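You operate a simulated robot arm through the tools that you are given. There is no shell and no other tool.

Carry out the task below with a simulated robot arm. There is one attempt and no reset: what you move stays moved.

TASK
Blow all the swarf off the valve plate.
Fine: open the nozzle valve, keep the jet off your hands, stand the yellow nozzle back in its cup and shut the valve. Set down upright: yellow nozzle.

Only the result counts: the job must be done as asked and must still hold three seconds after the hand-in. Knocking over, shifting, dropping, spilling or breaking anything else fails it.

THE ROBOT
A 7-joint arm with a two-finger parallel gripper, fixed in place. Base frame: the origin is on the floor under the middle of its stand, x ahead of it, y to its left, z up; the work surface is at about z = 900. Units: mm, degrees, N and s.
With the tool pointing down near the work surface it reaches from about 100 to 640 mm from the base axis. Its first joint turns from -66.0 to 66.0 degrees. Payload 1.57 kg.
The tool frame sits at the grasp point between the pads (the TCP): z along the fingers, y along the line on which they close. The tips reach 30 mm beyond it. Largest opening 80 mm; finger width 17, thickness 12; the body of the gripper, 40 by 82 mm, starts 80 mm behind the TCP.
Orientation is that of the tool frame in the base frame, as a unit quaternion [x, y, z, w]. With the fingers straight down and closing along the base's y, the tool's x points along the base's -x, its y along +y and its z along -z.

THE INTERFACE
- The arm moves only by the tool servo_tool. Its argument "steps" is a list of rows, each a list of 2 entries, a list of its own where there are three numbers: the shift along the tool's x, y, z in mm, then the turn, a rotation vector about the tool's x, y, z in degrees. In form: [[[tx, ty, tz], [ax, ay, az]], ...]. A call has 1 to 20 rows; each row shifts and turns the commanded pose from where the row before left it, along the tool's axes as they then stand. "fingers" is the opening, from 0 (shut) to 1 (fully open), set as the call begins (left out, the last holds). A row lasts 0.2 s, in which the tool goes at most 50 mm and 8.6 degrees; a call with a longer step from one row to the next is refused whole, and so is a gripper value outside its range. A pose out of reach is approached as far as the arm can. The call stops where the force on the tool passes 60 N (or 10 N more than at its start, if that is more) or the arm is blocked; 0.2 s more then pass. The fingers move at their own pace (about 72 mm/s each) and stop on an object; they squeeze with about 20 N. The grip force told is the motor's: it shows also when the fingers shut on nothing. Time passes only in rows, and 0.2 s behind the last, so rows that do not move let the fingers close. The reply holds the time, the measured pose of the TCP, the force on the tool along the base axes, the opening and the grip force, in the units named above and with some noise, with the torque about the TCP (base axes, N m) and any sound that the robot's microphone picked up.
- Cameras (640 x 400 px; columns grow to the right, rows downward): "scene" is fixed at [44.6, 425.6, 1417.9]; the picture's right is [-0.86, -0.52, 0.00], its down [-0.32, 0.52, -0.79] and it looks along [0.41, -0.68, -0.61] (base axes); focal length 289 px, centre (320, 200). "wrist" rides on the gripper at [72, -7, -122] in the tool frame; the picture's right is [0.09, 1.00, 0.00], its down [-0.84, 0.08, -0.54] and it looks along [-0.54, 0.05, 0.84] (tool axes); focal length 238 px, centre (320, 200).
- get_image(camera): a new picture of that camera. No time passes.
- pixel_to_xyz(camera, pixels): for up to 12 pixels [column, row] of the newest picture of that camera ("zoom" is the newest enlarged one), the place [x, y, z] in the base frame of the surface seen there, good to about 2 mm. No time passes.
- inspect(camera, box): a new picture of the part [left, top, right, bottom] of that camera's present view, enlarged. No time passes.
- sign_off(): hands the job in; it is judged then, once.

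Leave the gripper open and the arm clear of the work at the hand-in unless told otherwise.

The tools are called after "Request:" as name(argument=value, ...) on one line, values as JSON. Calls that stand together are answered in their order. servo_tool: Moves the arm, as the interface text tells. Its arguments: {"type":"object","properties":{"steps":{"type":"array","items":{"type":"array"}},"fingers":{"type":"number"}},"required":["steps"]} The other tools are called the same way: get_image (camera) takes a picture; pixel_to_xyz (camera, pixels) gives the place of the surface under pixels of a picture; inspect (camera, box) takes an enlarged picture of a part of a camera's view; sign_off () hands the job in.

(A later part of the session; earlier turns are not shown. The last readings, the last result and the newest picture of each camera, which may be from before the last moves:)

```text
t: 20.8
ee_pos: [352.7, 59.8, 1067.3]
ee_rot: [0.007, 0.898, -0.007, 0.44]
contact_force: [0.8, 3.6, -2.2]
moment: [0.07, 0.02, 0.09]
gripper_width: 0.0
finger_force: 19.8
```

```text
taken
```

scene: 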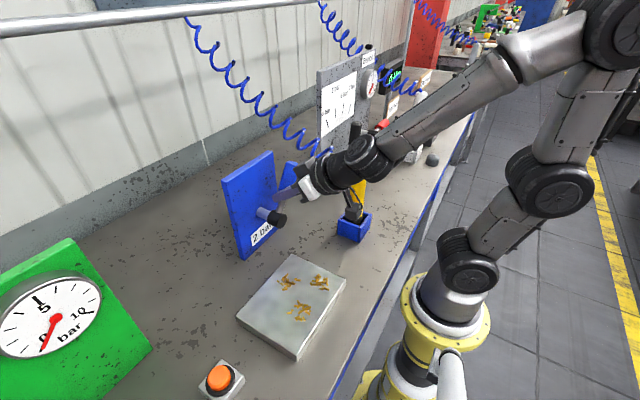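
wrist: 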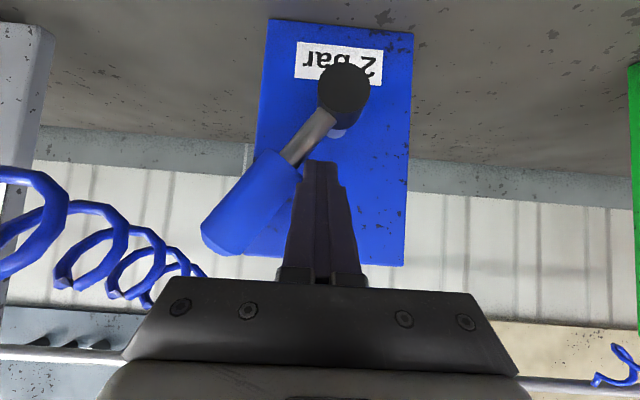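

The lever is back near -35° with only about 4 N. I'll continue slowly towards -y past its original position.

Request:
servo_tool(steps=[[[0, -5, 0], [0, 0, 0]], [[0, -5, 0], [0, 0, 0]], [[0, -5, 0], [0, 0, 0]], [[0, -5, 0], [0, 0, 0]], [[0, 0, 0], [0, 0, 0]]])

Request:
get_image(camera="wrist")

```text
t: 21.7
ee_pos: [351.5, 52.2, 1068.2]
ee_rot: [-0.006, 0.899, 0.007, 0.437]
contact_force: [-1.5, 13.4, 1.0]
moment: [0.11, -0.03, 0.22]
gripper_width: 0.0
finger_force: 19.7
stopped in row 4: the force on the tool passed its limit at 63 N (the readings are from after the stop); the commanded pose is now the measured one
```

```text
taken
```

wrist: 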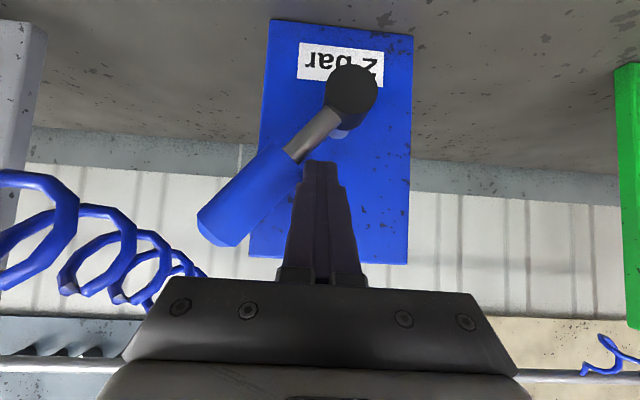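

The lever stops at about -40°, so its range is roughly -40° (where it started, shut) to +12° (open). It needs to go to the +12° stop. I'll retract, go round to the -y side again and check before pushing.

Request:
servo_tool(steps=[[[0, 6, 0], [0, 0, 0]], [[0, 0, -35], [0, 0, 0]], [[0, 0, -35], [0, 0, 0]], [[0, -31, 0], [0, 0, 0]], [[0, -31, 0], [0, 0, 0]], [[23.4, 0, 30], [0, 0, 0]], [[0, 0, 30], [0, 0, 0]], [[0, 0, 30], [0, 0, 0]], [[0, 0, 0], [0, 0, 0]], [[0, 0, 0], [0, 0, 0]]])

Request:
get_image(camera="wrist")

```text
t: 23.9
ee_pos: [352.8, -3.3, 1035.4]
ee_rot: [-0.003, 0.899, 0.004, 0.438]
contact_force: [0.2, 0.6, -0.1]
moment: [-0.02, 0.01, -0.03]
gripper_width: 0.3
finger_force: 19.9
out of reach, approached as far as the arm can: row 5
```

```text
taken
```

wrist: 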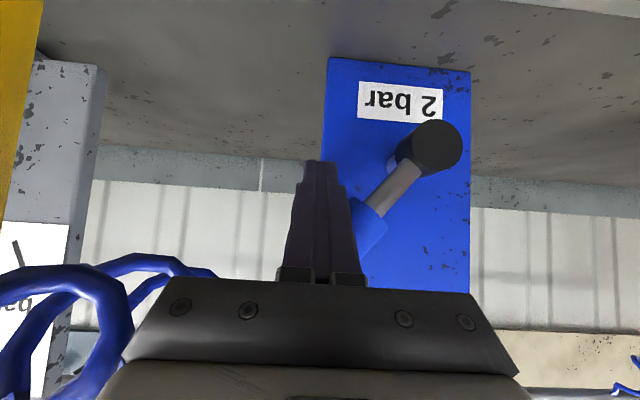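

The fingers are left of the handle at (353,-3,1035) with no force. Now I push the lever to its open stop, rising along the handle as it turns.

Request:
servo_tool(steps=[[[0, 6.4, 0], [0, 0, 0]], [[0, 6.4, 0], [0, 0, 0]], [[-3, 6.4, -2.5], [0, 0, 0]], [[-6.3, 6.4, -5], [0, 0, 0]], [[-6.3, 6.4, -5], [0, 0, 0]], [[-6.3, 5, -5], [0, 0, 0]], [[0, 5, 0], [0, 0, 0]], [[0, 4, 0], [0, 0, 0]], [[0, 4, 0], [0, 0, 0]], [[0, 4, 0], [0, 0, 0]], [[0, 3, 0], [0, 0, 0]], [[0, 2, 0], [0, 0, 0]], [[0, 2, 0], [0, 0, 0]], [[0, 0, 0], [0, 0, 0]]])

Request:
get_image(camera="wrist")

Request:
inspect(camera="scene", box=[210, 130, 400, 250])

```text
t: 26.9
ee_pos: [352.5, 55.7, 1065.8]
ee_rot: [-0.003, 0.9, 0.004, 0.437]
contact_force: [-1.0, -6.3, -5.4]
moment: [-0.08, 0.08, -0.07]
gripper_width: 0.0
finger_force: 20.1
```

```text
taken
```

wrist: 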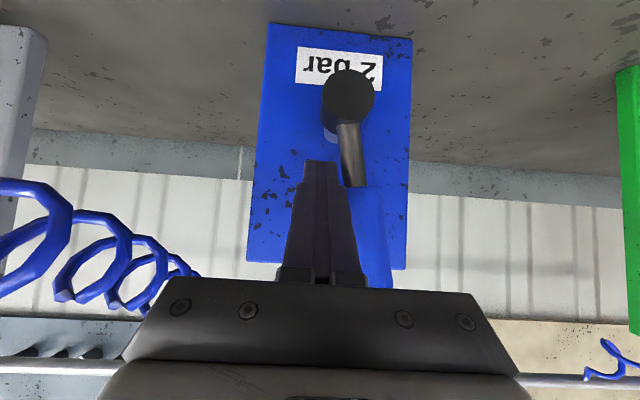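

```text
3.33 times, centred on (305, 190) of scene
```

zoom: 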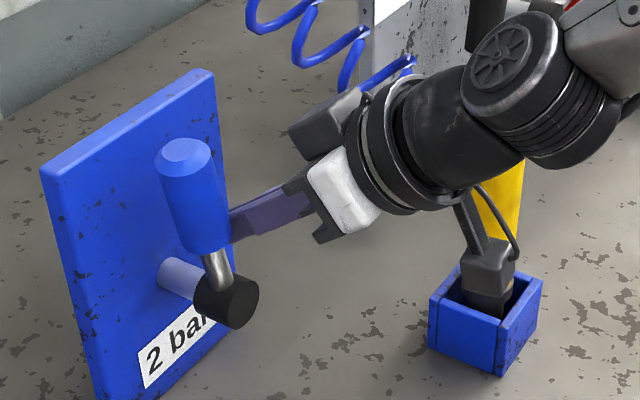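

The lever is at about +12° again. I'll give it a small extra push to be sure it's seated against the stop, then back off along the fingers and level the tool.

Request:
servo_tool(steps=[[[0, 1.5, 0], [0, 0, 0]], [[0, 1.5, 0], [0, 0, 0]], [[0, 0, 0], [0, 0, 0]]])

Request:
servo_tool(steps=[[[0, -10, 0], [0, 0, 0]], [[0, 0, -35], [0, 0, 0]], [[0, 0, -35], [0, 0, 0]], [[-25, 0, -25], [0, 0, 0]], [[-25, 0, -25], [0, 0, 0]], [[0, 0, 0], [0, 8.6, 0]], [[0, 0, 0], [0, 8.6, 0]], [[0, 0, 0], [0, 8.6, 0]], [[0, 0, 0], [0, 0, 0]]], fingers=1)

Request:
get_image(camera="wrist")

Request:
get_image(camera="scene")

```text
t: 27.7
ee_pos: [352.1, 57.2, 1064.4]
ee_rot: [0.001, 0.899, 0.001, 0.438]
contact_force: [-3.3, -33.3, -9.2]
moment: [-0.17, 0.13, -0.46]
gripper_width: 0.0
finger_force: 20.3
```

```text
t: 29.7
ee_pos: [292.2, 64.5, 1126.1]
ee_rot: [-0.001, 0.961, -0.001, 0.276]
contact_force: [-0.3, -0.1, 0.0]
moment: [0.02, -0.03, 0.01]
gripper_width: 80.1
finger_force: 0.1
out of reach, approached as far as the arm can: row 7, 8
```

```text
taken
```

wrist: 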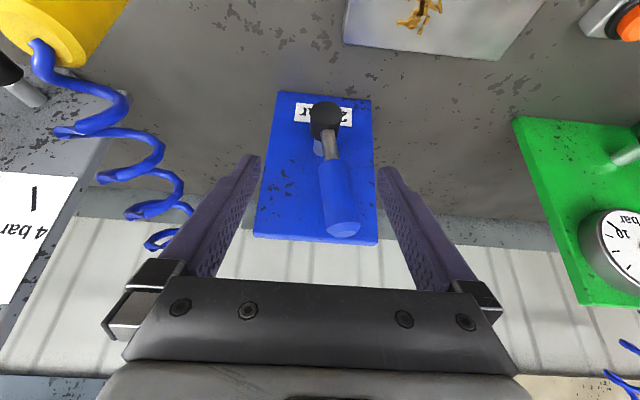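

```text
taken
```

scene: 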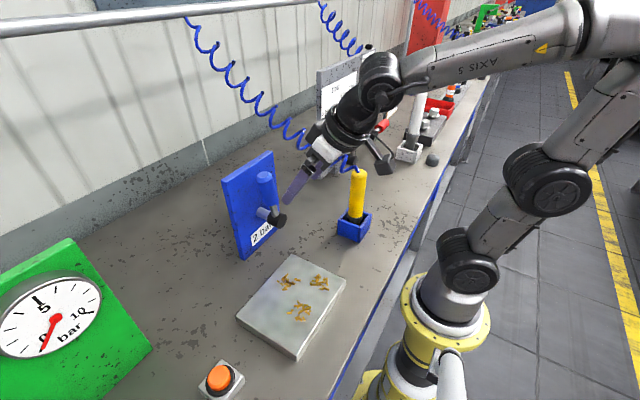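

The lever sits open. The arm was at an awkward configuration and reports out of reach for two rows. I'll let it settle one moment and read the pose before going on.

Request:
servo_tool(steps=[[[0, 0, 0], [0, 0, 0]], [[0, 0, 0], [0, 0, 0]]])

```text
t: 30.3
ee_pos: [293.8, 64.0, 1127.5]
ee_rot: [-0.001, 0.961, -0.001, 0.278]
contact_force: [-0.2, -0.2, 0.3]
moment: [0.02, -0.02, -0.02]
gripper_width: 80.0
finger_force: 0.1
```

Settled at (294,64,1128), tilt 32°. I'll rise 60 mm, bring the tool to vertical and move over the nozzle at (248,-76) at a safe height.

Request:
servo_tool(steps=[[[-15.9, 0, -25.4], [0, 0, 0]], [[-15.9, 0, -25.4], [0, 0, 0]], [[0, 0, 0], [0, 8.6, 0]], [[0, 0, 0], [0, 8.6, 0]], [[0, 0, 0], [0, 8.6, 0]], [[0, 0, 0], [0, 6.5, 0]], [[0, 0, 0], [0, 0, 0]], [[0, 0, 0], [0, 0, 0]]])

```text
t: 32.1
ee_pos: [280.6, 112.5, 1134.4]
ee_rot: [0.004, 0.981, -0.023, 0.19]
contact_force: [-0.7, 0.3, -0.1]
moment: [0.02, -0.01, -0.01]
gripper_width: 79.8
finger_force: 0.1
out of reach, approached as far as the arm can: row 2, 3, 4, 5, 6
```

The arm keeps being limited and drifted to (281,112,1134). I'll look at its posture before going on.

Request:
get_image(camera="scene")

Request:
get_image(camera="wrist")

```text
taken
```

scene: 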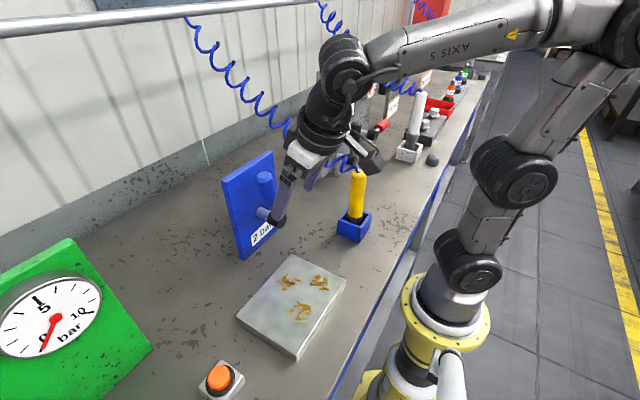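

```text
taken
```

wrist: 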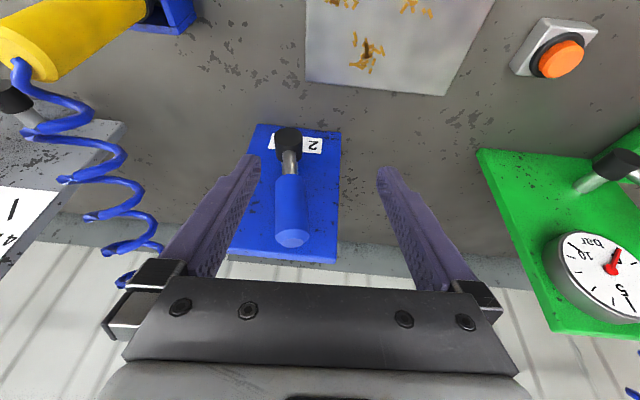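

The elbow has swung far out to the -y side, which limits the reach. I'll try to unwind by moving up and forward towards the start pose, where the arm was comfortable, in small steps and staying above the lever.

Request:
servo_tool(steps=[[[-20, 3, -20], [0, 0, 0]], [[-20, 3, -20], [0, 0, 0]], [[-25, 3, -15], [0, 0, 0]], [[-25, 3, -15], [0, 0, 0]], [[0, 0, 0], [0, 0, 0]]])

Request:
get_image(camera="scene")

```text
t: 33.3
ee_pos: [331.6, 143.7, 1164.8]
ee_rot: [0.005, 0.981, -0.026, 0.194]
contact_force: [-0.8, -0.5, 0.1]
moment: [0.03, 0.0, 0.02]
gripper_width: 80.2
finger_force: 0.0
out of reach, approached as far as the arm can: row 2, 3, 4
```

```text
taken
```

scene: 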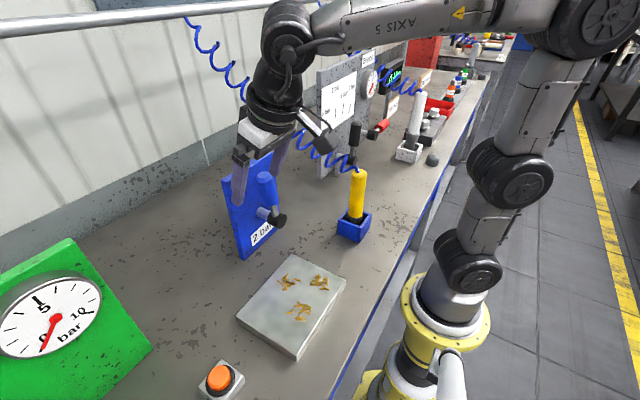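

The arm is at (332,144,1165), still limited upward and outward. Since it was comfortable on the -y side earlier, I'll go from here towards the nozzle, staying above lever (1125) and hose, and see whether it frees up.

Request:
servo_tool(steps=[[[14.6, -40, -8], [0, 0, 0]], [[14.6, -40, -8], [0, 0, 0]], [[14.6, -40, -8], [0, 0, 0]], [[14.6, -40, -8], [0, 0, 0]], [[0, 0, 0], [0, 0, 0]]])

Request:
get_image(camera="scene")

```text
t: 34.5
ee_pos: [229.7, 60.7, 1158.6]
ee_rot: [0.006, 0.979, -0.038, 0.2]
contact_force: [-0.4, -0.6, 0.2]
moment: [-0.02, -0.01, 0.01]
gripper_width: 80.1
finger_force: 0.1
out of reach, approached as far as the arm can: row 1, 2, 3, 4
```

```text
taken
```

scene: 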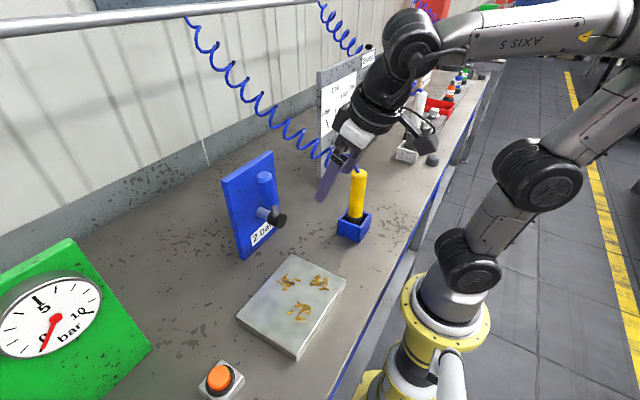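

Still limited, now at (230,61,1159). I'll measure the arm's own joints from the scene picture to understand the posture and find the way to unwind it.

Request:
pixel_to_xyz(camera="scene", pixels=[[445, 330], [468, 272], [470, 240], [500, 215], [540, 172], [545, 150], [590, 120], [620, 80], [560, 30], [480, 40], [410, 40], [375, 105]])

```text
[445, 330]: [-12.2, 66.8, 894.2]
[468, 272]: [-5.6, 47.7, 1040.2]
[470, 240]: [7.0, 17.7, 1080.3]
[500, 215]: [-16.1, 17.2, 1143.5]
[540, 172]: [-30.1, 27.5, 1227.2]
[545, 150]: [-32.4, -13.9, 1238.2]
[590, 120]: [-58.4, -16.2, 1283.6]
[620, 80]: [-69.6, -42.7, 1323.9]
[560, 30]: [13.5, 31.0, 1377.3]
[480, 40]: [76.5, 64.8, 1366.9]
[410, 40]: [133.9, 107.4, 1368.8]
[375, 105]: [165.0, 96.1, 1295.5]
```

The upper arm is leaning back with the elbow near (-90,-40,1400). I'll test which motions are free: first a small pure -y move, then a small un-tilt, in separate calls.

Request:
servo_tool(steps=[[[0, -15, 0], [0, 0, 0]], [[0, -15, 0], [0, 0, 0]], [[0, 0, 0], [0, 0, 0]]])

Request:
servo_tool(steps=[[[0, 0, 0], [0, 4, 0]], [[0, 0, 0], [0, 4, 0]], [[0, 0, 0], [0, 0, 0]]])

```text
t: 35.3
ee_pos: [229.5, 60.7, 1159.0]
ee_rot: [0.007, 0.979, -0.038, 0.199]
contact_force: [-0.1, 0.5, 0.8]
moment: [-0.02, 0.01, 0.02]
gripper_width: 80.2
finger_force: 0.2
out of reach, approached as far as the arm can: row 1, 2
```

```text
t: 36.1
ee_pos: [229.2, 60.5, 1157.5]
ee_rot: [0.007, 0.979, -0.038, 0.2]
contact_force: [-0.4, 0.3, -0.3]
moment: [0.02, -0.01, -0.01]
gripper_width: 79.9
finger_force: 0.1
out of reach, approached as far as the arm can: row 1, 2
```

Neither motion responds at all, so I need to know whether the commanded pose is still parked somewhere unreachable. A small move down along the fingers will tell me. The space below the tips at (230,61) is clear down to the plate at z 925.

Request:
servo_tool(steps=[[[0, 0, 20], [0, 0, 0]], [[0, 0, 0], [0, 0, 0]]])

Request:
servo_tool(steps=[[[0, 15, 0], [0, 0, 0]], [[0, 0, 0], [0, 0, 0]]])

```text
t: 36.7
ee_pos: [237.3, 57.1, 1138.1]
ee_rot: [0.007, 0.979, -0.038, 0.201]
contact_force: [-0.5, 0.5, 0.5]
moment: [0.01, 0.01, -0.01]
gripper_width: 80.0
finger_force: 0.1
```

```text
t: 37.3
ee_pos: [238.1, 74.6, 1136.5]
ee_rot: [0.007, 0.979, -0.039, 0.2]
contact_force: [0.1, -0.2, -0.5]
moment: [0.0, 0.0, 0.02]
gripper_width: 80.2
finger_force: 0.1
```

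Good: the commanded pose is reset to the reachable one, and moves down and +y are free. So I'm against a joint limit in some directions. I'll probe small turns about the tool's own axes to find which way unwinds it.

Request:
servo_tool(steps=[[[0, 0, 0], [0, 5, 0]], [[0, 0, 0], [0, 0, 0]]])

Request:
servo_tool(steps=[[[0, 0, 0], [0, 0, 5]], [[0, 0, 0], [0, 0, 0]]])

Request:
servo_tool(steps=[[[0, 0, 0], [5, 0, 0]], [[0, 0, 0], [0, 0, 0]]])

Request:
servo_tool(steps=[[[0, 0, -15], [0, 0, 0]], [[0, 0, 0], [0, 0, 0]]])

```text
t: 37.9
ee_pos: [239.5, 74.1, 1135.8]
ee_rot: [0.008, 0.983, -0.039, 0.18]
contact_force: [-0.4, -0.6, -0.3]
moment: [-0.03, 0.01, -0.04]
gripper_width: 79.8
finger_force: 0.2
```

```text
t: 38.5
ee_pos: [235.6, 82.7, 1132.5]
ee_rot: [0.052, 0.984, -0.039, 0.165]
contact_force: [-0.3, -0.7, -0.1]
moment: [0.02, 0.01, 0.01]
gripper_width: 79.9
finger_force: 0.0
out of reach, approached as far as the arm can: row 1
```

```text
t: 39.1
ee_pos: [234.7, 83.3, 1133.9]
ee_rot: [0.058, 0.983, -0.073, 0.156]
contact_force: [0.4, -0.1, 0.2]
moment: [-0.01, 0.0, -0.03]
gripper_width: 80.1
finger_force: 0.2
```

```text
t: 39.7
ee_pos: [231.1, 85.0, 1147.7]
ee_rot: [0.058, 0.983, -0.074, 0.156]
contact_force: [-0.6, -0.2, 0.8]
moment: [0.01, -0.02, -0.04]
gripper_width: 79.8
finger_force: 0.1
```

Un-tilting works now that I'm lower. The tool has picked up a few degrees of roll and yaw, so I'll remove them (-8° about z, -7° about x), continue the un-tilt, and check what's reachable.

Request:
servo_tool(steps=[[[0, 0, 0], [0, 0, -7.8]], [[0, 0, 0], [-7.3, 0, 0]], [[0, 0, 0], [0, 0, 0]]])

Request:
servo_tool(steps=[[[0, 0, 0], [0, 6, 0]], [[0, 0, 0], [0, 6, 0]], [[0, 0, 0], [0, 6, 0]], [[0, 0, 0], [0, 0, 0]]])

Request:
get_image(camera="scene")

```text
t: 40.5
ee_pos: [230.3, 84.6, 1147.8]
ee_rot: [-0.012, 0.986, -0.057, 0.154]
contact_force: [1.1, -0.6, 0.2]
moment: [-0.01, 0.02, -0.03]
gripper_width: 79.9
finger_force: 0.0
out of reach, approached as far as the arm can: row 2
```

```text
t: 41.5
ee_pos: [225.0, 94.7, 1135.1]
ee_rot: [-0.006, 0.991, -0.099, 0.095]
contact_force: [-0.7, -0.7, 0.5]
moment: [0.01, -0.03, -0.01]
gripper_width: 79.9
finger_force: 0.1
out of reach, approached as far as the arm can: row 1, 2, 3
```

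```text
taken
```

scene: 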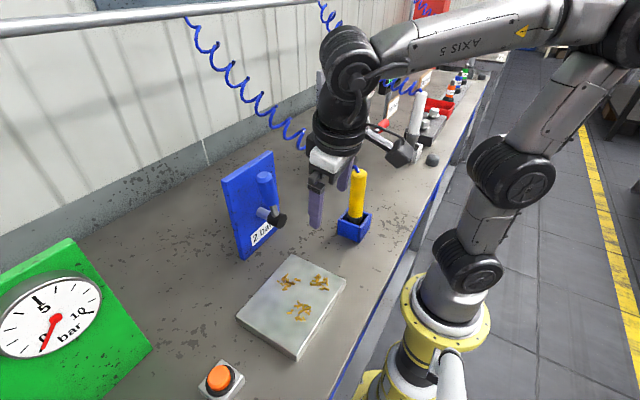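

The roll error grows when I un-tilt, so a wrist joint is at its limit in this elbow-out posture. Stretching the arm outward should draw the elbow back in line. I'll check the free space around the green board and between the boards before extending.

Request:
pixel_to_xyz(camera="scene", pixels=[[70, 242], [150, 348], [3, 268], [110, 395], [50, 320], [220, 380], [600, 30], [540, 175], [470, 275], [345, 60], [480, 40], [570, 100]])

Request:
get_image(camera="wrist")

```text
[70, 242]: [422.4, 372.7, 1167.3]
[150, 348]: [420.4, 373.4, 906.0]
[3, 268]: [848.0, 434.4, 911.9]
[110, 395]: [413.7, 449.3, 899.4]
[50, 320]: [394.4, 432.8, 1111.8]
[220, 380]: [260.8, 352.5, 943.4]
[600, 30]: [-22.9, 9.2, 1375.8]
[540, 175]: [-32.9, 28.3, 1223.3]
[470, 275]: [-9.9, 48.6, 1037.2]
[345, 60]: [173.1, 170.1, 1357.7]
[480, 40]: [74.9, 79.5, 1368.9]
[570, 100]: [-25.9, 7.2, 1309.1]
```

```text
taken
```

wrist: 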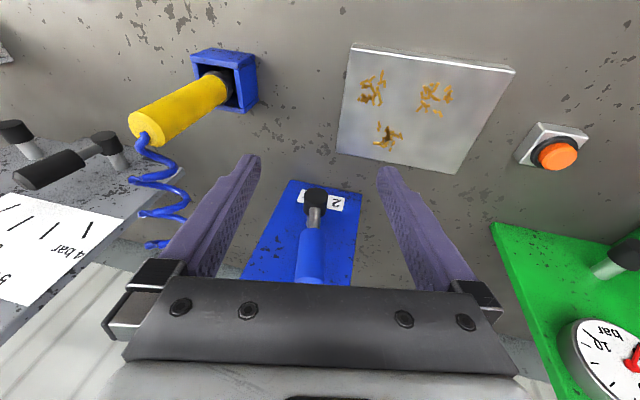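

The free corridor is between the blue panel (y<138) and the green board (y>372). I'll go to about y=215, then stretch out to x≈420, keeping at z≈1135, and see whether the limit clears.

Request:
servo_tool(steps=[[[-1.2, 39, -7.8], [0, 0, 0]], [[-1.2, 39, -7.8], [0, 0, 0]], [[-1.2, 39, -7.8], [0, 0, 0]], [[-39.4, 0.3, 7.6], [0, 0, 0]], [[-39.4, 0.3, 7.6], [0, 0, 0]], [[-39.4, 0.3, 7.6], [0, 0, 0]], [[-39.4, 0.3, 7.6], [0, 0, 0]], [[-39.4, 0.3, 7.6], [0, 0, 0]], [[0, 0, 0], [0, 0, 0]]])

Request:
get_image(camera="scene")

```text
t: 43.5
ee_pos: [429.6, 215.9, 1135.9]
ee_rot: [-0.006, 0.99, -0.103, 0.097]
contact_force: [0.4, 0.1, -0.9]
moment: [0.0, 0.01, -0.02]
gripper_width: 80.1
finger_force: 0.0
```

```text
taken
```

scene: 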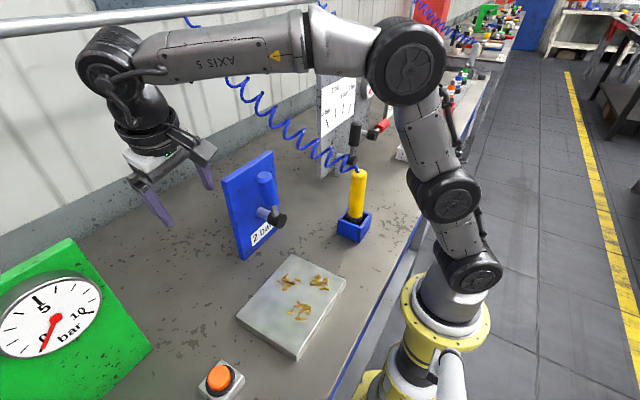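

All of that was reachable: at (430,216,1136). Now I'll level the tool here: -11.5° about x and +11° about y.

Request:
servo_tool(steps=[[[0, 0, 0], [-5.9, 0, 0]], [[0, 0, 0], [-5.9, 0, 0]], [[0, 0, 0], [0, 5.5, 0]], [[0, 0, 0], [0, 5.5, 0]], [[0, 0, -20], [0, 0, 0]], [[0, 0, -20], [0, 0, 0]], [[0, 0, -20], [0, 0, 0]], [[0, 0, 0], [0, 0, 0]]])

Request:
get_image(camera="scene")

```text
t: 45.3
ee_pos: [404.1, 232.8, 1175.4]
ee_rot: [-0.003, 0.99, -0.112, 0.086]
contact_force: [-0.3, 0.1, 0.8]
moment: [0.0, 0.01, -0.03]
gripper_width: 80.2
finger_force: 0.2
out of reach, approached as far as the arm can: row 1, 2, 3, 4
```

```text
taken
```

scene: 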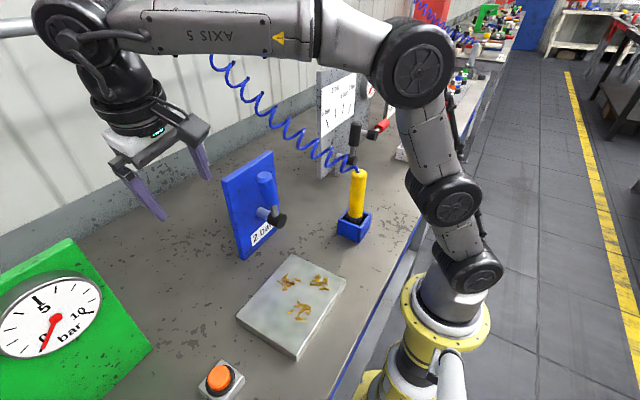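

The tilt error is sideways to the forearm, so the forearm roll joint is at its limit. Turning the tool about its own axis by negative angles worked earlier, and the nozzle is round so yaw is free. I'll yaw by about -34° and then try to level again.

Request:
servo_tool(steps=[[[0, 0, 0], [0, 0, -8.6]], [[0, 0, 0], [0, 0, -8.6]], [[0, 0, 0], [0, 0, -8.6]], [[0, 0, 0], [0, 0, -8.6]], [[0, 0, 0], [0, 0, 0]]])

Request:
get_image(camera="scene")

```text
t: 46.5
ee_pos: [380.0, 238.9, 1148.5]
ee_rot: [-0.288, 0.947, -0.132, 0.049]
contact_force: [0.0, -0.4, -0.6]
moment: [0.0, 0.02, -0.02]
gripper_width: 80.1
finger_force: 0.0
out of reach, approached as far as the arm can: row 4
```

```text
taken
```

scene: 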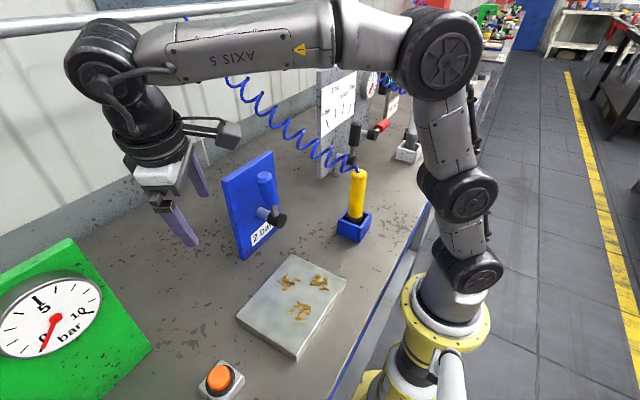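

The yaw worked. The tool still leans 16°, which is now purely a turn of -16° about its own x axis. I'll try that.

Request:
servo_tool(steps=[[[0, 0, 0], [-5, 0, 0]], [[0, 0, 0], [-5, 0, 0]], [[0, 0, 0], [-6, 0, 0]], [[0, 0, 0], [0, 0, 0]]])

```text
t: 47.5
ee_pos: [379.0, 237.9, 1147.3]
ee_rot: [-0.288, 0.947, -0.131, 0.051]
contact_force: [0.1, 0.2, 0.3]
moment: [0.02, 0.02, 0.0]
gripper_width: 79.9
finger_force: 0.0
out of reach, approached as far as the arm can: row 1, 2, 3
```

Blocked: it's the forearm roll joint. I'll measure where the elbow is relative to the vertical plane through the arm to see which way it must swing.

Request:
pixel_to_xyz(camera="scene", pixels=[[445, 60], [400, 50], [450, 90], [470, 130], [465, 195], [460, 215], [470, 270], [380, 30], [300, 45], [200, 50], [105, 55], [110, 110]])

Request:
inspect(camera="scene", box=[60, 0, 520, 300])

```text
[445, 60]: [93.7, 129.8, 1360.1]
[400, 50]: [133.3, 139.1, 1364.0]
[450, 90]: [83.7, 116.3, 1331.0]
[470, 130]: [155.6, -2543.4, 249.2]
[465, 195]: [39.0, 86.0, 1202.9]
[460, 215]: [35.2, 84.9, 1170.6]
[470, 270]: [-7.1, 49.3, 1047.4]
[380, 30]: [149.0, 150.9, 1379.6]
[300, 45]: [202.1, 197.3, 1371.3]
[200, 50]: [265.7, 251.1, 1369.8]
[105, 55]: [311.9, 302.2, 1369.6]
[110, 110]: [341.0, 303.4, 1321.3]
```

```text
1.33 times, centred on (290, 150) of scene
```

zoom: 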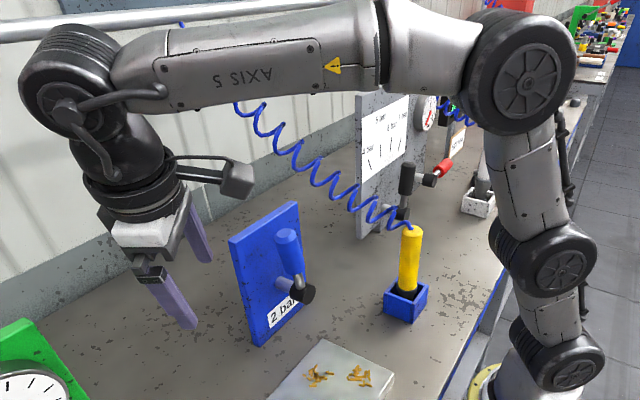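

Now I understand: while working at the lever the wrist passed straight through alignment and flipped to its other branch, which is now against its roll limit. To undo it I'll bring the wrist back near the base (free space over the plate corner, TCP ≈ (209,89,1041)). Then I'll swing the hand right, up and back to centre about the wrist to flip it back. First comes the move in.

Request:
servo_tool(steps=[[[37.8, 0, 17.8], [0, 0, 0]], [[37.8, 0, 17.8], [0, 0, 0]], [[37.8, 0, 17.8], [0, 0, 0]], [[37.8, 0, 17.8], [0, 0, 0]], [[37.8, 0, 17.8], [0, 0, 0]], [[0, 0, 0], [0, 0, 0]]], fingers=0)

Request:
get_image(camera="scene")

```text
t: 48.9
ee_pos: [236.9, 111.3, 1059.3]
ee_rot: [-0.287, 0.947, -0.132, 0.049]
contact_force: [0.7, -0.5, -0.1]
moment: [-0.01, 0.03, 0.04]
gripper_width: 0.0
finger_force: 20.0
```

```text
taken
```

scene: 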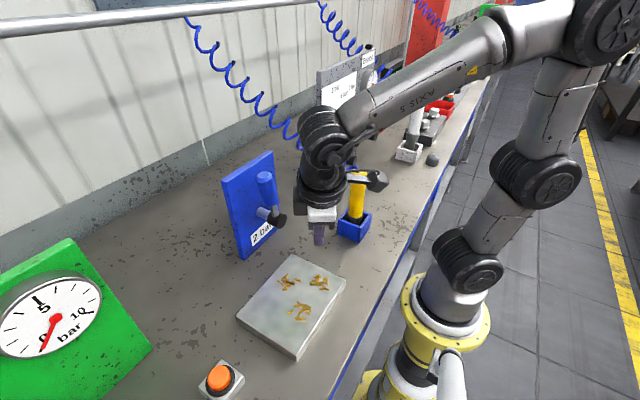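

No limits this time. Now step one of the flip: lean the hand 8.6° more to the right, then swing it forward about the wrist (which sits around (198,162,1278)). The path stays at y>140, clear of the lever.

Request:
servo_tool(steps=[[[0, -34.1, -2.6], [8.6, 0, 0]], [[-34.1, 0, -2.6], [0, -8.6, 0]], [[-34.1, 0, -2.6], [0, -8.6, 0]], [[-34.1, 0, -2.6], [0, -8.6, 0]], [[-34.1, 0, -2.6], [0, -8.6, 0]], [[0, 0, 0], [0, 0, 0]]])

Request:
get_image(camera="scene")

```text
t: 50.3
ee_pos: [351.0, 173.4, 1109.1]
ee_rot: [-0.33, 0.872, -0.109, 0.346]
contact_force: [0.4, -0.6, 0.0]
moment: [-0.02, -0.03, -0.03]
gripper_width: 0.2
finger_force: 20.5
```

```text
taken
```

scene: 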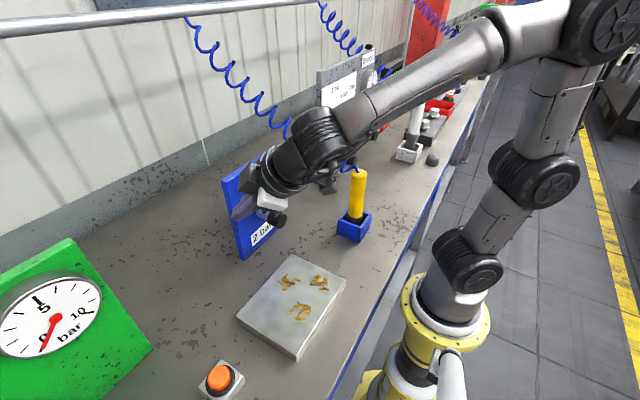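

The forearm has rolled back (its lettering turned out of view), so the flip is progressing. I'll measure the forearm's slope to know which way the hand bends now.

Request:
pixel_to_xyz(camera="scene", pixels=[[470, 60], [420, 85], [380, 105], [330, 140], [550, 30], [600, 30], [540, 170], [470, 265], [300, 165]])

```text
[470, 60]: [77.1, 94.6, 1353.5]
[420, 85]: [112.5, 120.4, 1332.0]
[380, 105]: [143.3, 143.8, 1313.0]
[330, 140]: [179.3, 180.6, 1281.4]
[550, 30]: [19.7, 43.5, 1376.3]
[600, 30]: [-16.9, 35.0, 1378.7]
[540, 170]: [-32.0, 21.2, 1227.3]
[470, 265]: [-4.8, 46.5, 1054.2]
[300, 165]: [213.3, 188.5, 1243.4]
```

The forearm slopes -26° at azimuth 38°. The hand is now right-down of it with a 34° bend. Six more forward turns about the wrist will bring the hand above the forearm line, at TCP ≈ (390,285,1265), which is high above everything there.

Request:
servo_tool(steps=[[[-34.1, 0, -2.6], [0, -8.6, 0]], [[-34.1, 0, -2.6], [0, -8.6, 0]], [[-34.1, 0, -2.6], [0, -8.6, 0]], [[-34.1, 0, -2.6], [0, -8.6, 0]], [[-34.1, 0, -2.6], [0, -8.6, 0]], [[-34.1, 0, -2.6], [0, -8.6, 0]], [[0, 0, 0], [0, 0, 0]]])

Request:
get_image(camera="scene")

```text
t: 51.9
ee_pos: [391.7, 284.7, 1267.4]
ee_rot: [-0.344, 0.635, 0.046, 0.69]
contact_force: [0.3, 0.3, -0.6]
moment: [-0.01, 0.01, -0.01]
gripper_width: 0.0
finger_force: 19.9
```

```text
taken
```

scene: 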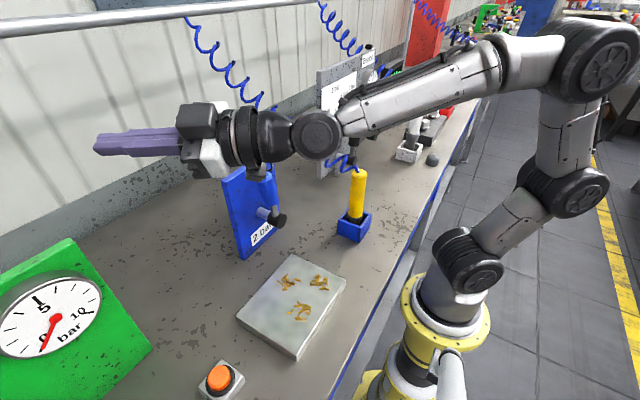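

The hand is now bent up relative to the forearm, as planned. Next I'll roll it level (+24.7° about z), centre it in the arm's plane (-7° about x), then swing it straight down through the forearm line about the wrist.

Request:
servo_tool(steps=[[[0, 0, 0], [0, 0, 8.2]], [[0, 0, 0], [0, 0, 8.2]], [[0, 0, 0], [0, 0, 8.3]], [[0, 27.8, -1.7], [-7, 0, 0]], [[0, 0, 0], [0, 0, 0]]])

Request:
pixel_to_xyz(camera="scene", pixels=[[470, 75], [380, 110]])

```text
t: 53.1
ee_pos: [375.9, 308.3, 1268.3]
ee_rot: [-0.241, 0.681, 0.235, 0.65]
contact_force: [-0.5, -1.0, 0.0]
moment: [0.0, 0.0, -0.02]
gripper_width: 0.0
finger_force: 20.0
```

```text
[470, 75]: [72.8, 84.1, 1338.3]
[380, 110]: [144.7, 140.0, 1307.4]
```

The hand lies exactly in the arm plane (azimuth 39.4°). Now I swing it down through the forearm line, in two halves to check.

Request:
servo_tool(steps=[[[34.1, 0, -2.6], [0, 8.6, 0]], [[34.1, 0, -2.6], [0, 8.6, 0]], [[34.1, 0, -2.6], [0, 8.6, 0]], [[34.1, 0, -2.6], [0, 8.6, 0]], [[34.1, 0, -2.6], [0, 8.6, 0]], [[34.1, 0, -2.6], [0, 8.6, 0]], [[0, 0, 0], [0, 0, 0]]])

Request:
get_image(camera="scene")

```text
t: 54.7
ee_pos: [301.0, 248.2, 1092.0]
ee_rot: [-0.319, 0.897, 0.106, 0.288]
contact_force: [0.4, 0.1, -0.7]
moment: [0.0, 0.01, -0.05]
gripper_width: 0.3
finger_force: 20.0
```

```text
taken
```

scene: 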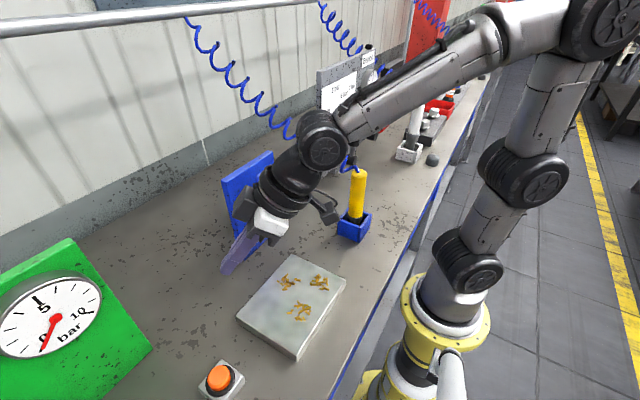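

The wrist is back on its proper branch with no limits reported. I'll finish the swing to vertical and raise a bit, then yaw back to 0.

Request:
servo_tool(steps=[[[34.1, 0, -2.6], [0, 8.6, 0]], [[34.1, 0, -2.6], [0, 8.6, 0]], [[34.1, 0, -2.6], [0, 8.6, 0]], [[34.1, 0, -2.6], [0, 8.6, 0]], [[0, 0, -30], [0, 1.5, 0]], [[0, 0, -30], [0, 0, 8]], [[0, 0, -30], [0, 0, 8]], [[0, 0, -20], [0, 0, 8]], [[0, 0, 0], [0, 0, 8]], [[0, 0, 0], [0, 0, 7.4]], [[0, 0, 0], [0, 0, 0]]])

Request:
get_image(camera="scene")

Request:
get_image(camera="wrist")

```text
t: 57.1
ee_pos: [201.6, 167.1, 1158.9]
ee_rot: [0.002, 1.0, 0.002, -0.002]
contact_force: [-0.2, -0.4, -0.2]
moment: [-0.02, -0.01, 0.01]
gripper_width: 0.0
finger_force: 20.5
```

```text
taken
```

scene: 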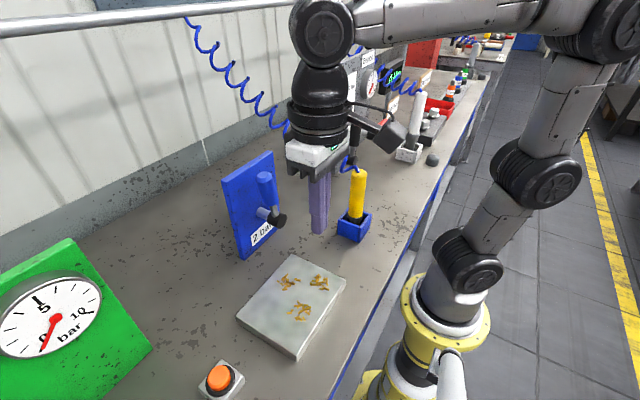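

```text
taken
```

wrist: 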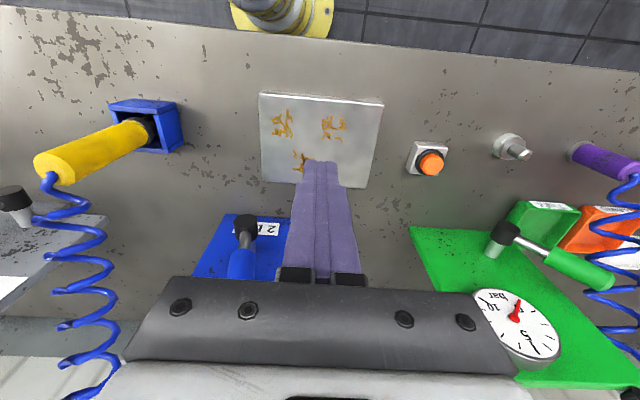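

The tool is vertical again at (202,167,1159) and the lever is still in the open position. I'll open the fingers and go above the nozzle at (248,-76), z≈1165.

Request:
servo_tool(steps=[[[-7.7, -40.5, -1], [0, 0, 0]], [[-7.7, -40.5, -1], [0, 0, 0]], [[-7.7, -40.5, -1], [0, 0, 0]], [[-7.7, -40.5, -1], [0, 0, 0]], [[-7.7, -40.5, -1], [0, 0, 0]], [[-7.7, -40.5, -1], [0, 0, 0]], [[0, 0, 0], [0, 0, 0]]], fingers=1)

Request:
get_image(camera="wrist")

Request:
get_image(camera="scene")

```text
t: 58.7
ee_pos: [245.4, -76.6, 1164.9]
ee_rot: [0.0, 1.0, 0.002, -0.002]
contact_force: [0.1, 0.3, -0.9]
moment: [0.01, 0.02, -0.02]
gripper_width: 80.0
finger_force: 0.2
```

```text
taken
```

wrist: 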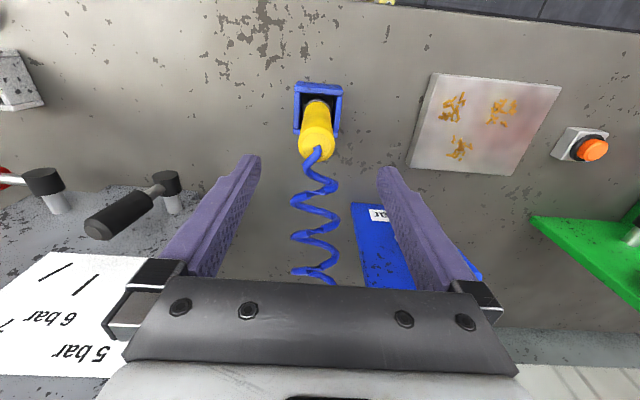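

```text
taken
```

scene: 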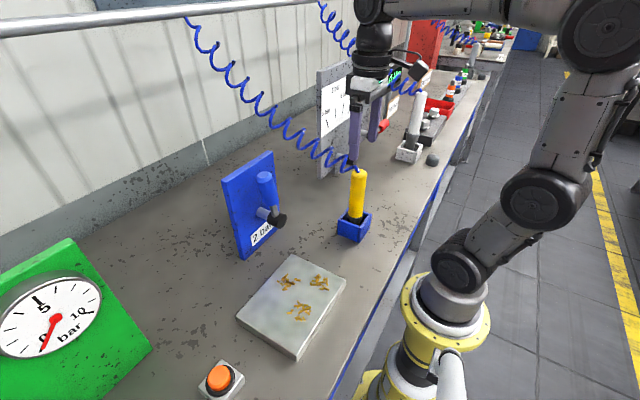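

I'm above the nozzle. I'll zoom on it from the wrist camera and measure its top and the cup rim for centring.

Request:
inspect(camera="wrist", box=[250, 60, 400, 190])

Request:
pixel_to_xyz(camera="wrist", pixels=[[318, 147], [302, 142], [333, 142], [317, 125], [304, 115], [331, 115], [295, 85], [341, 86], [295, 118], [340, 118], [317, 158], [310, 152]])

```text
3.08 times, centred on (325, 125) of wrist
```

zoom: 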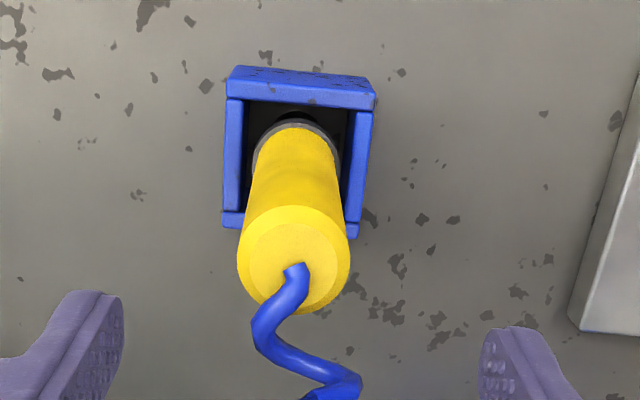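

```text
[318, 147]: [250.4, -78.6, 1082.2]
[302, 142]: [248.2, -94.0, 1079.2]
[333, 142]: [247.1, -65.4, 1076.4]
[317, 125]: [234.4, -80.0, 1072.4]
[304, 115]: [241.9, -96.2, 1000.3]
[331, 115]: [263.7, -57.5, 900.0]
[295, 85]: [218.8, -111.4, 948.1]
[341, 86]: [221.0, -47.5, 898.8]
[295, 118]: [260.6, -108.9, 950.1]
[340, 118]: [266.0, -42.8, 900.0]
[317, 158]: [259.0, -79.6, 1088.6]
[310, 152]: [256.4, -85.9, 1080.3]
```

The nozzle axis is at about (249,-79), radius 15, top z 1082, and the cup is centred at about (248,-79). I'll correct by (+3.5,-2.5) and lower to TCP z≈1035 with the fingers either side.

Request:
servo_tool(steps=[[[-3.5, -2.5, 10], [0, 0, 0]], [[0, 0, 30], [0, 0, 0]], [[0, 0, 30], [0, 0, 0]], [[0, 0, 30], [0, 0, 0]], [[0, 0, 30], [0, 0, 0]], [[0, 0, 0], [0, 0, 0]]], fingers=1)

Request:
get_image(camera="wrist")

Request:
inspect(camera="scene", box=[290, 80, 430, 260])

```text
t: 60.1
ee_pos: [249.0, -77.6, 1033.6]
ee_rot: [0.0, 1.0, 0.002, -0.001]
contact_force: [0.5, -1.0, 0.3]
moment: [0.0, 0.01, -0.02]
gripper_width: 80.1
finger_force: 0.1
```

```text
taken
```

wrist: 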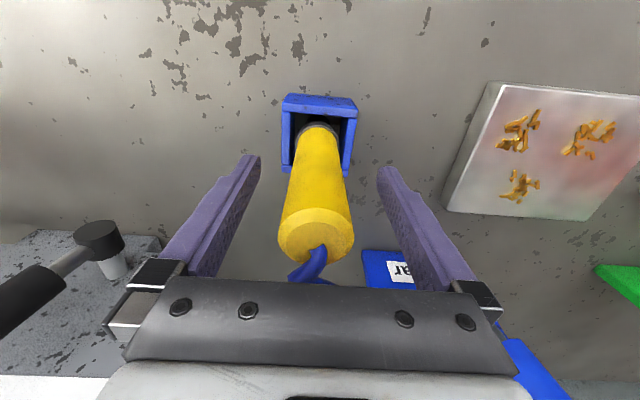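

```text
2.22 times, centred on (360, 170) of scene
```

zoom: 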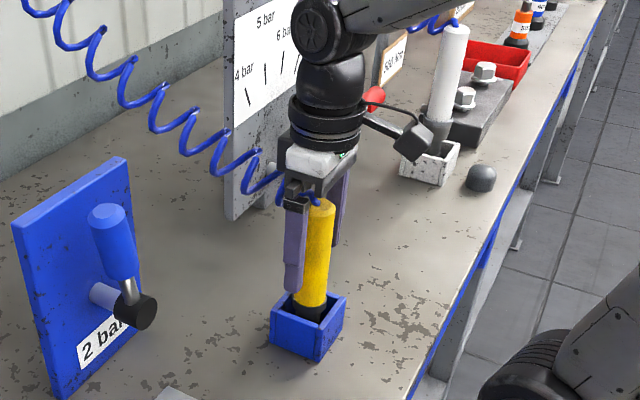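

The fingers straddle the nozzle. I'll close on it without moving.

Request:
servo_tool(steps=[[[0, 0, 0], [0, 0, 0]], [[0, 0, 0], [0, 0, 0]], [[0, 0, 0], [0, 0, 0]], [[0, 0, 0], [0, 0, 0]]], fingers=0)

Request:
get_image(camera="wrist")

```text
t: 61.1
ee_pos: [250.4, -78.1, 1034.4]
ee_rot: [0.002, 1.0, 0.002, -0.002]
contact_force: [0.7, -0.2, 0.4]
moment: [-0.21, -0.01, -0.02]
gripper_width: 33.1
finger_force: 19.7
```

```text
taken
```

wrist: 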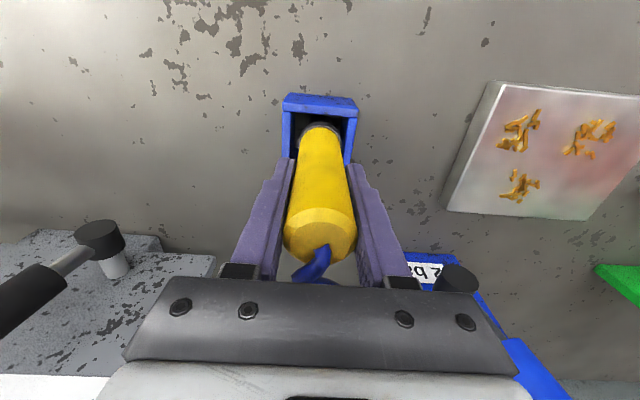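

It's gripped at 33 mm width; I'll remember this pose (250,-78,1034) for putting it back. Now I lift straight up 100 mm, slowly.

Request:
servo_tool(steps=[[[0, 0, -15], [0, 0, 0]], [[0, 0, -20], [0, 0, 0]], [[0, 0, -25], [0, 0, 0]], [[0, 0, -20], [0, 0, 0]], [[0, 0, -20], [0, 0, 0]], [[0, 0, 0], [0, 0, 0]]])

Request:
get_image(camera="wrist")

Request:
inspect(camera="scene", box=[250, 60, 450, 260])

```text
t: 62.5
ee_pos: [250.7, -79.5, 1135.1]
ee_rot: [0.002, 1.0, 0.003, -0.002]
contact_force: [-0.6, 0.4, -2.4]
moment: [0.03, -0.01, 0.0]
gripper_width: 33.3
finger_force: 20.3
```

```text
taken
```

wrist: 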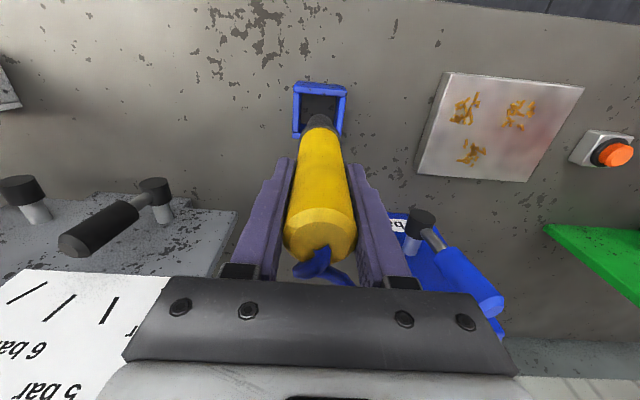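

```text
2.00 times, centred on (350, 160) of scene
```

zoom: 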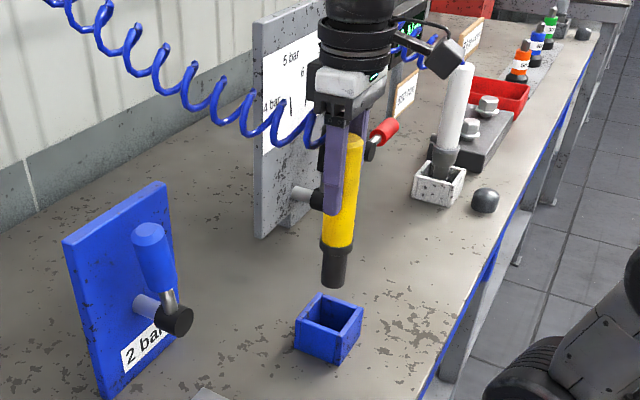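

The nozzle hangs straight in the grip with its black tip free and the empty cup below. I'll measure the tip position.

Request:
pixel_to_xyz(camera="zoom", pixels=[[333, 286], [333, 280], [336, 260], [337, 245], [340, 200], [356, 140]])

Request:
inspect(camera="scene", box=[310, 160, 400, 250])

```text
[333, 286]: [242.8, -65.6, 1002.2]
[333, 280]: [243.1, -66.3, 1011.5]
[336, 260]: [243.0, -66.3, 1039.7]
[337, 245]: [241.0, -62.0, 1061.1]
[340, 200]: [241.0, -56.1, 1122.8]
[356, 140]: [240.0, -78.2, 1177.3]
```

```text
4.44 times, centred on (355, 205) of scene
```

zoom: 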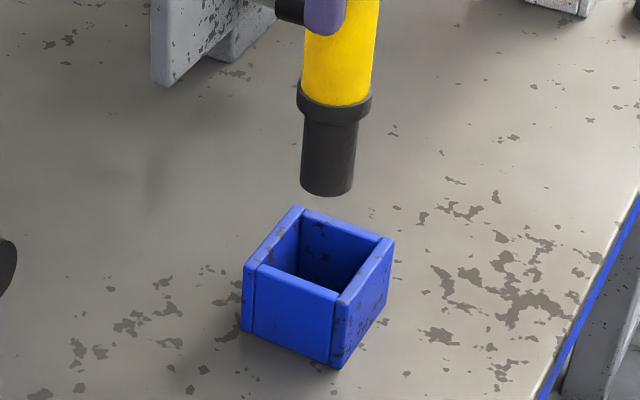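

The tip is 134 mm below the TCP, on the nozzle axis. Next I'll carry the nozzle to the near side of the plate at TCP (232,20,1135) and tilt it 30° so the jet points +y and down, away from the arm. I'll stop there and look.

Request:
servo_tool(steps=[[[6, 33, 0], [0, 0, 0]], [[6, 33, 0], [0, 0, 0]], [[6, 33, 0], [0, 0, 0]], [[0, 0, 0], [-7.5, 0, 0]], [[0, 0, 0], [-7.5, 0, 0]], [[0, 0, 0], [-7.5, 0, 0]], [[0, 0, 0], [-7.5, 0, 0]], [[0, 0, 0], [0, 0, 0]]])

Request:
get_image(camera="scene")

Request:
get_image(camera="wrist")

```text
t: 64.3
ee_pos: [232.0, 19.4, 1134.6]
ee_rot: [0.001, 0.965, 0.262, -0.002]
contact_force: [0.1, -1.4, -2.2]
moment: [-0.04, -0.01, 0.03]
gripper_width: 33.0
finger_force: 20.4
```

```text
taken
```

scene: 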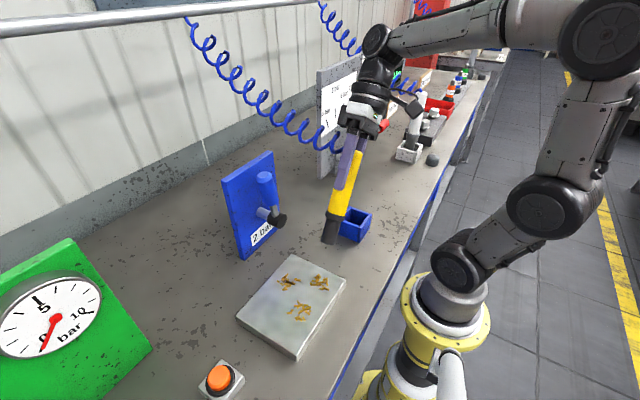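

```text
taken
```

wrist: 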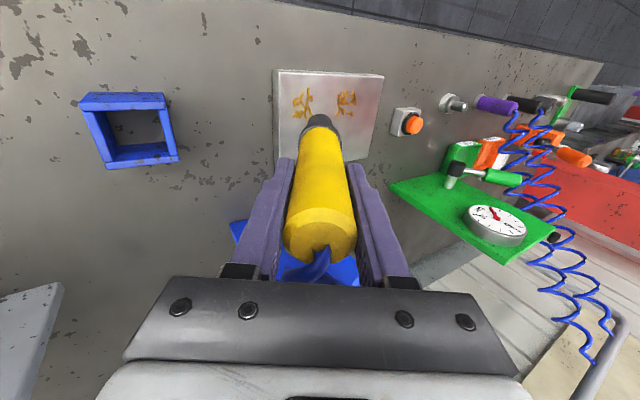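

Tilted correctly, with the jet direction about (0,0.5,-0.86). I'll lower 43 mm so the tip is about 60 mm from the nearest swarf heap at (232,117), hold there a second, and watch the heap.

Request:
servo_tool(steps=[[[0, -10.8, 18.6], [0, 0, 0]], [[0, -10.8, 18.6], [0, 0, 0]], [[0, 0, 0], [0, 0, 0]], [[0, 0, 0], [0, 0, 0]], [[0, 0, 0], [0, 0, 0]]])

Request:
inspect(camera="scene", box=[190, 200, 380, 380])

Request:
get_image(camera="wrist")

```text
t: 65.5
ee_pos: [231.4, 20.2, 1093.1]
ee_rot: [0.003, 0.965, 0.261, -0.001]
contact_force: [0.1, 1.0, -2.8]
moment: [-0.09, 0.05, 0.0]
gripper_width: 33.1
finger_force: 19.8
```

```text
2.22 times, centred on (285, 290) of scene
```

zoom: 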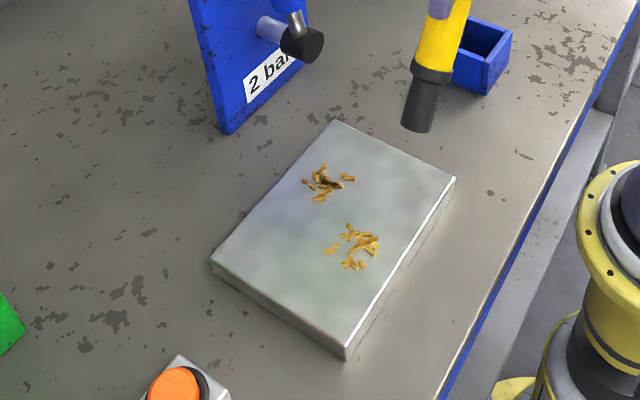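

```text
taken
```

wrist: 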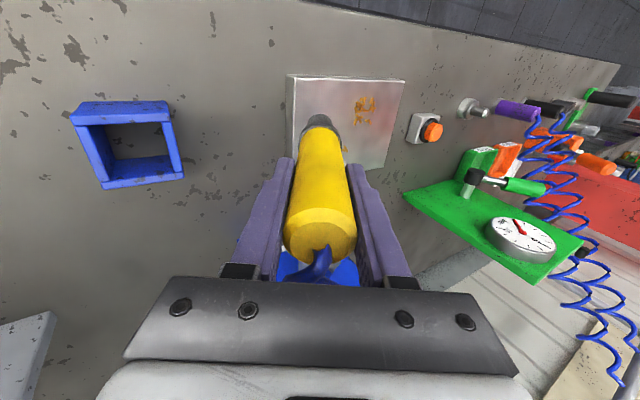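

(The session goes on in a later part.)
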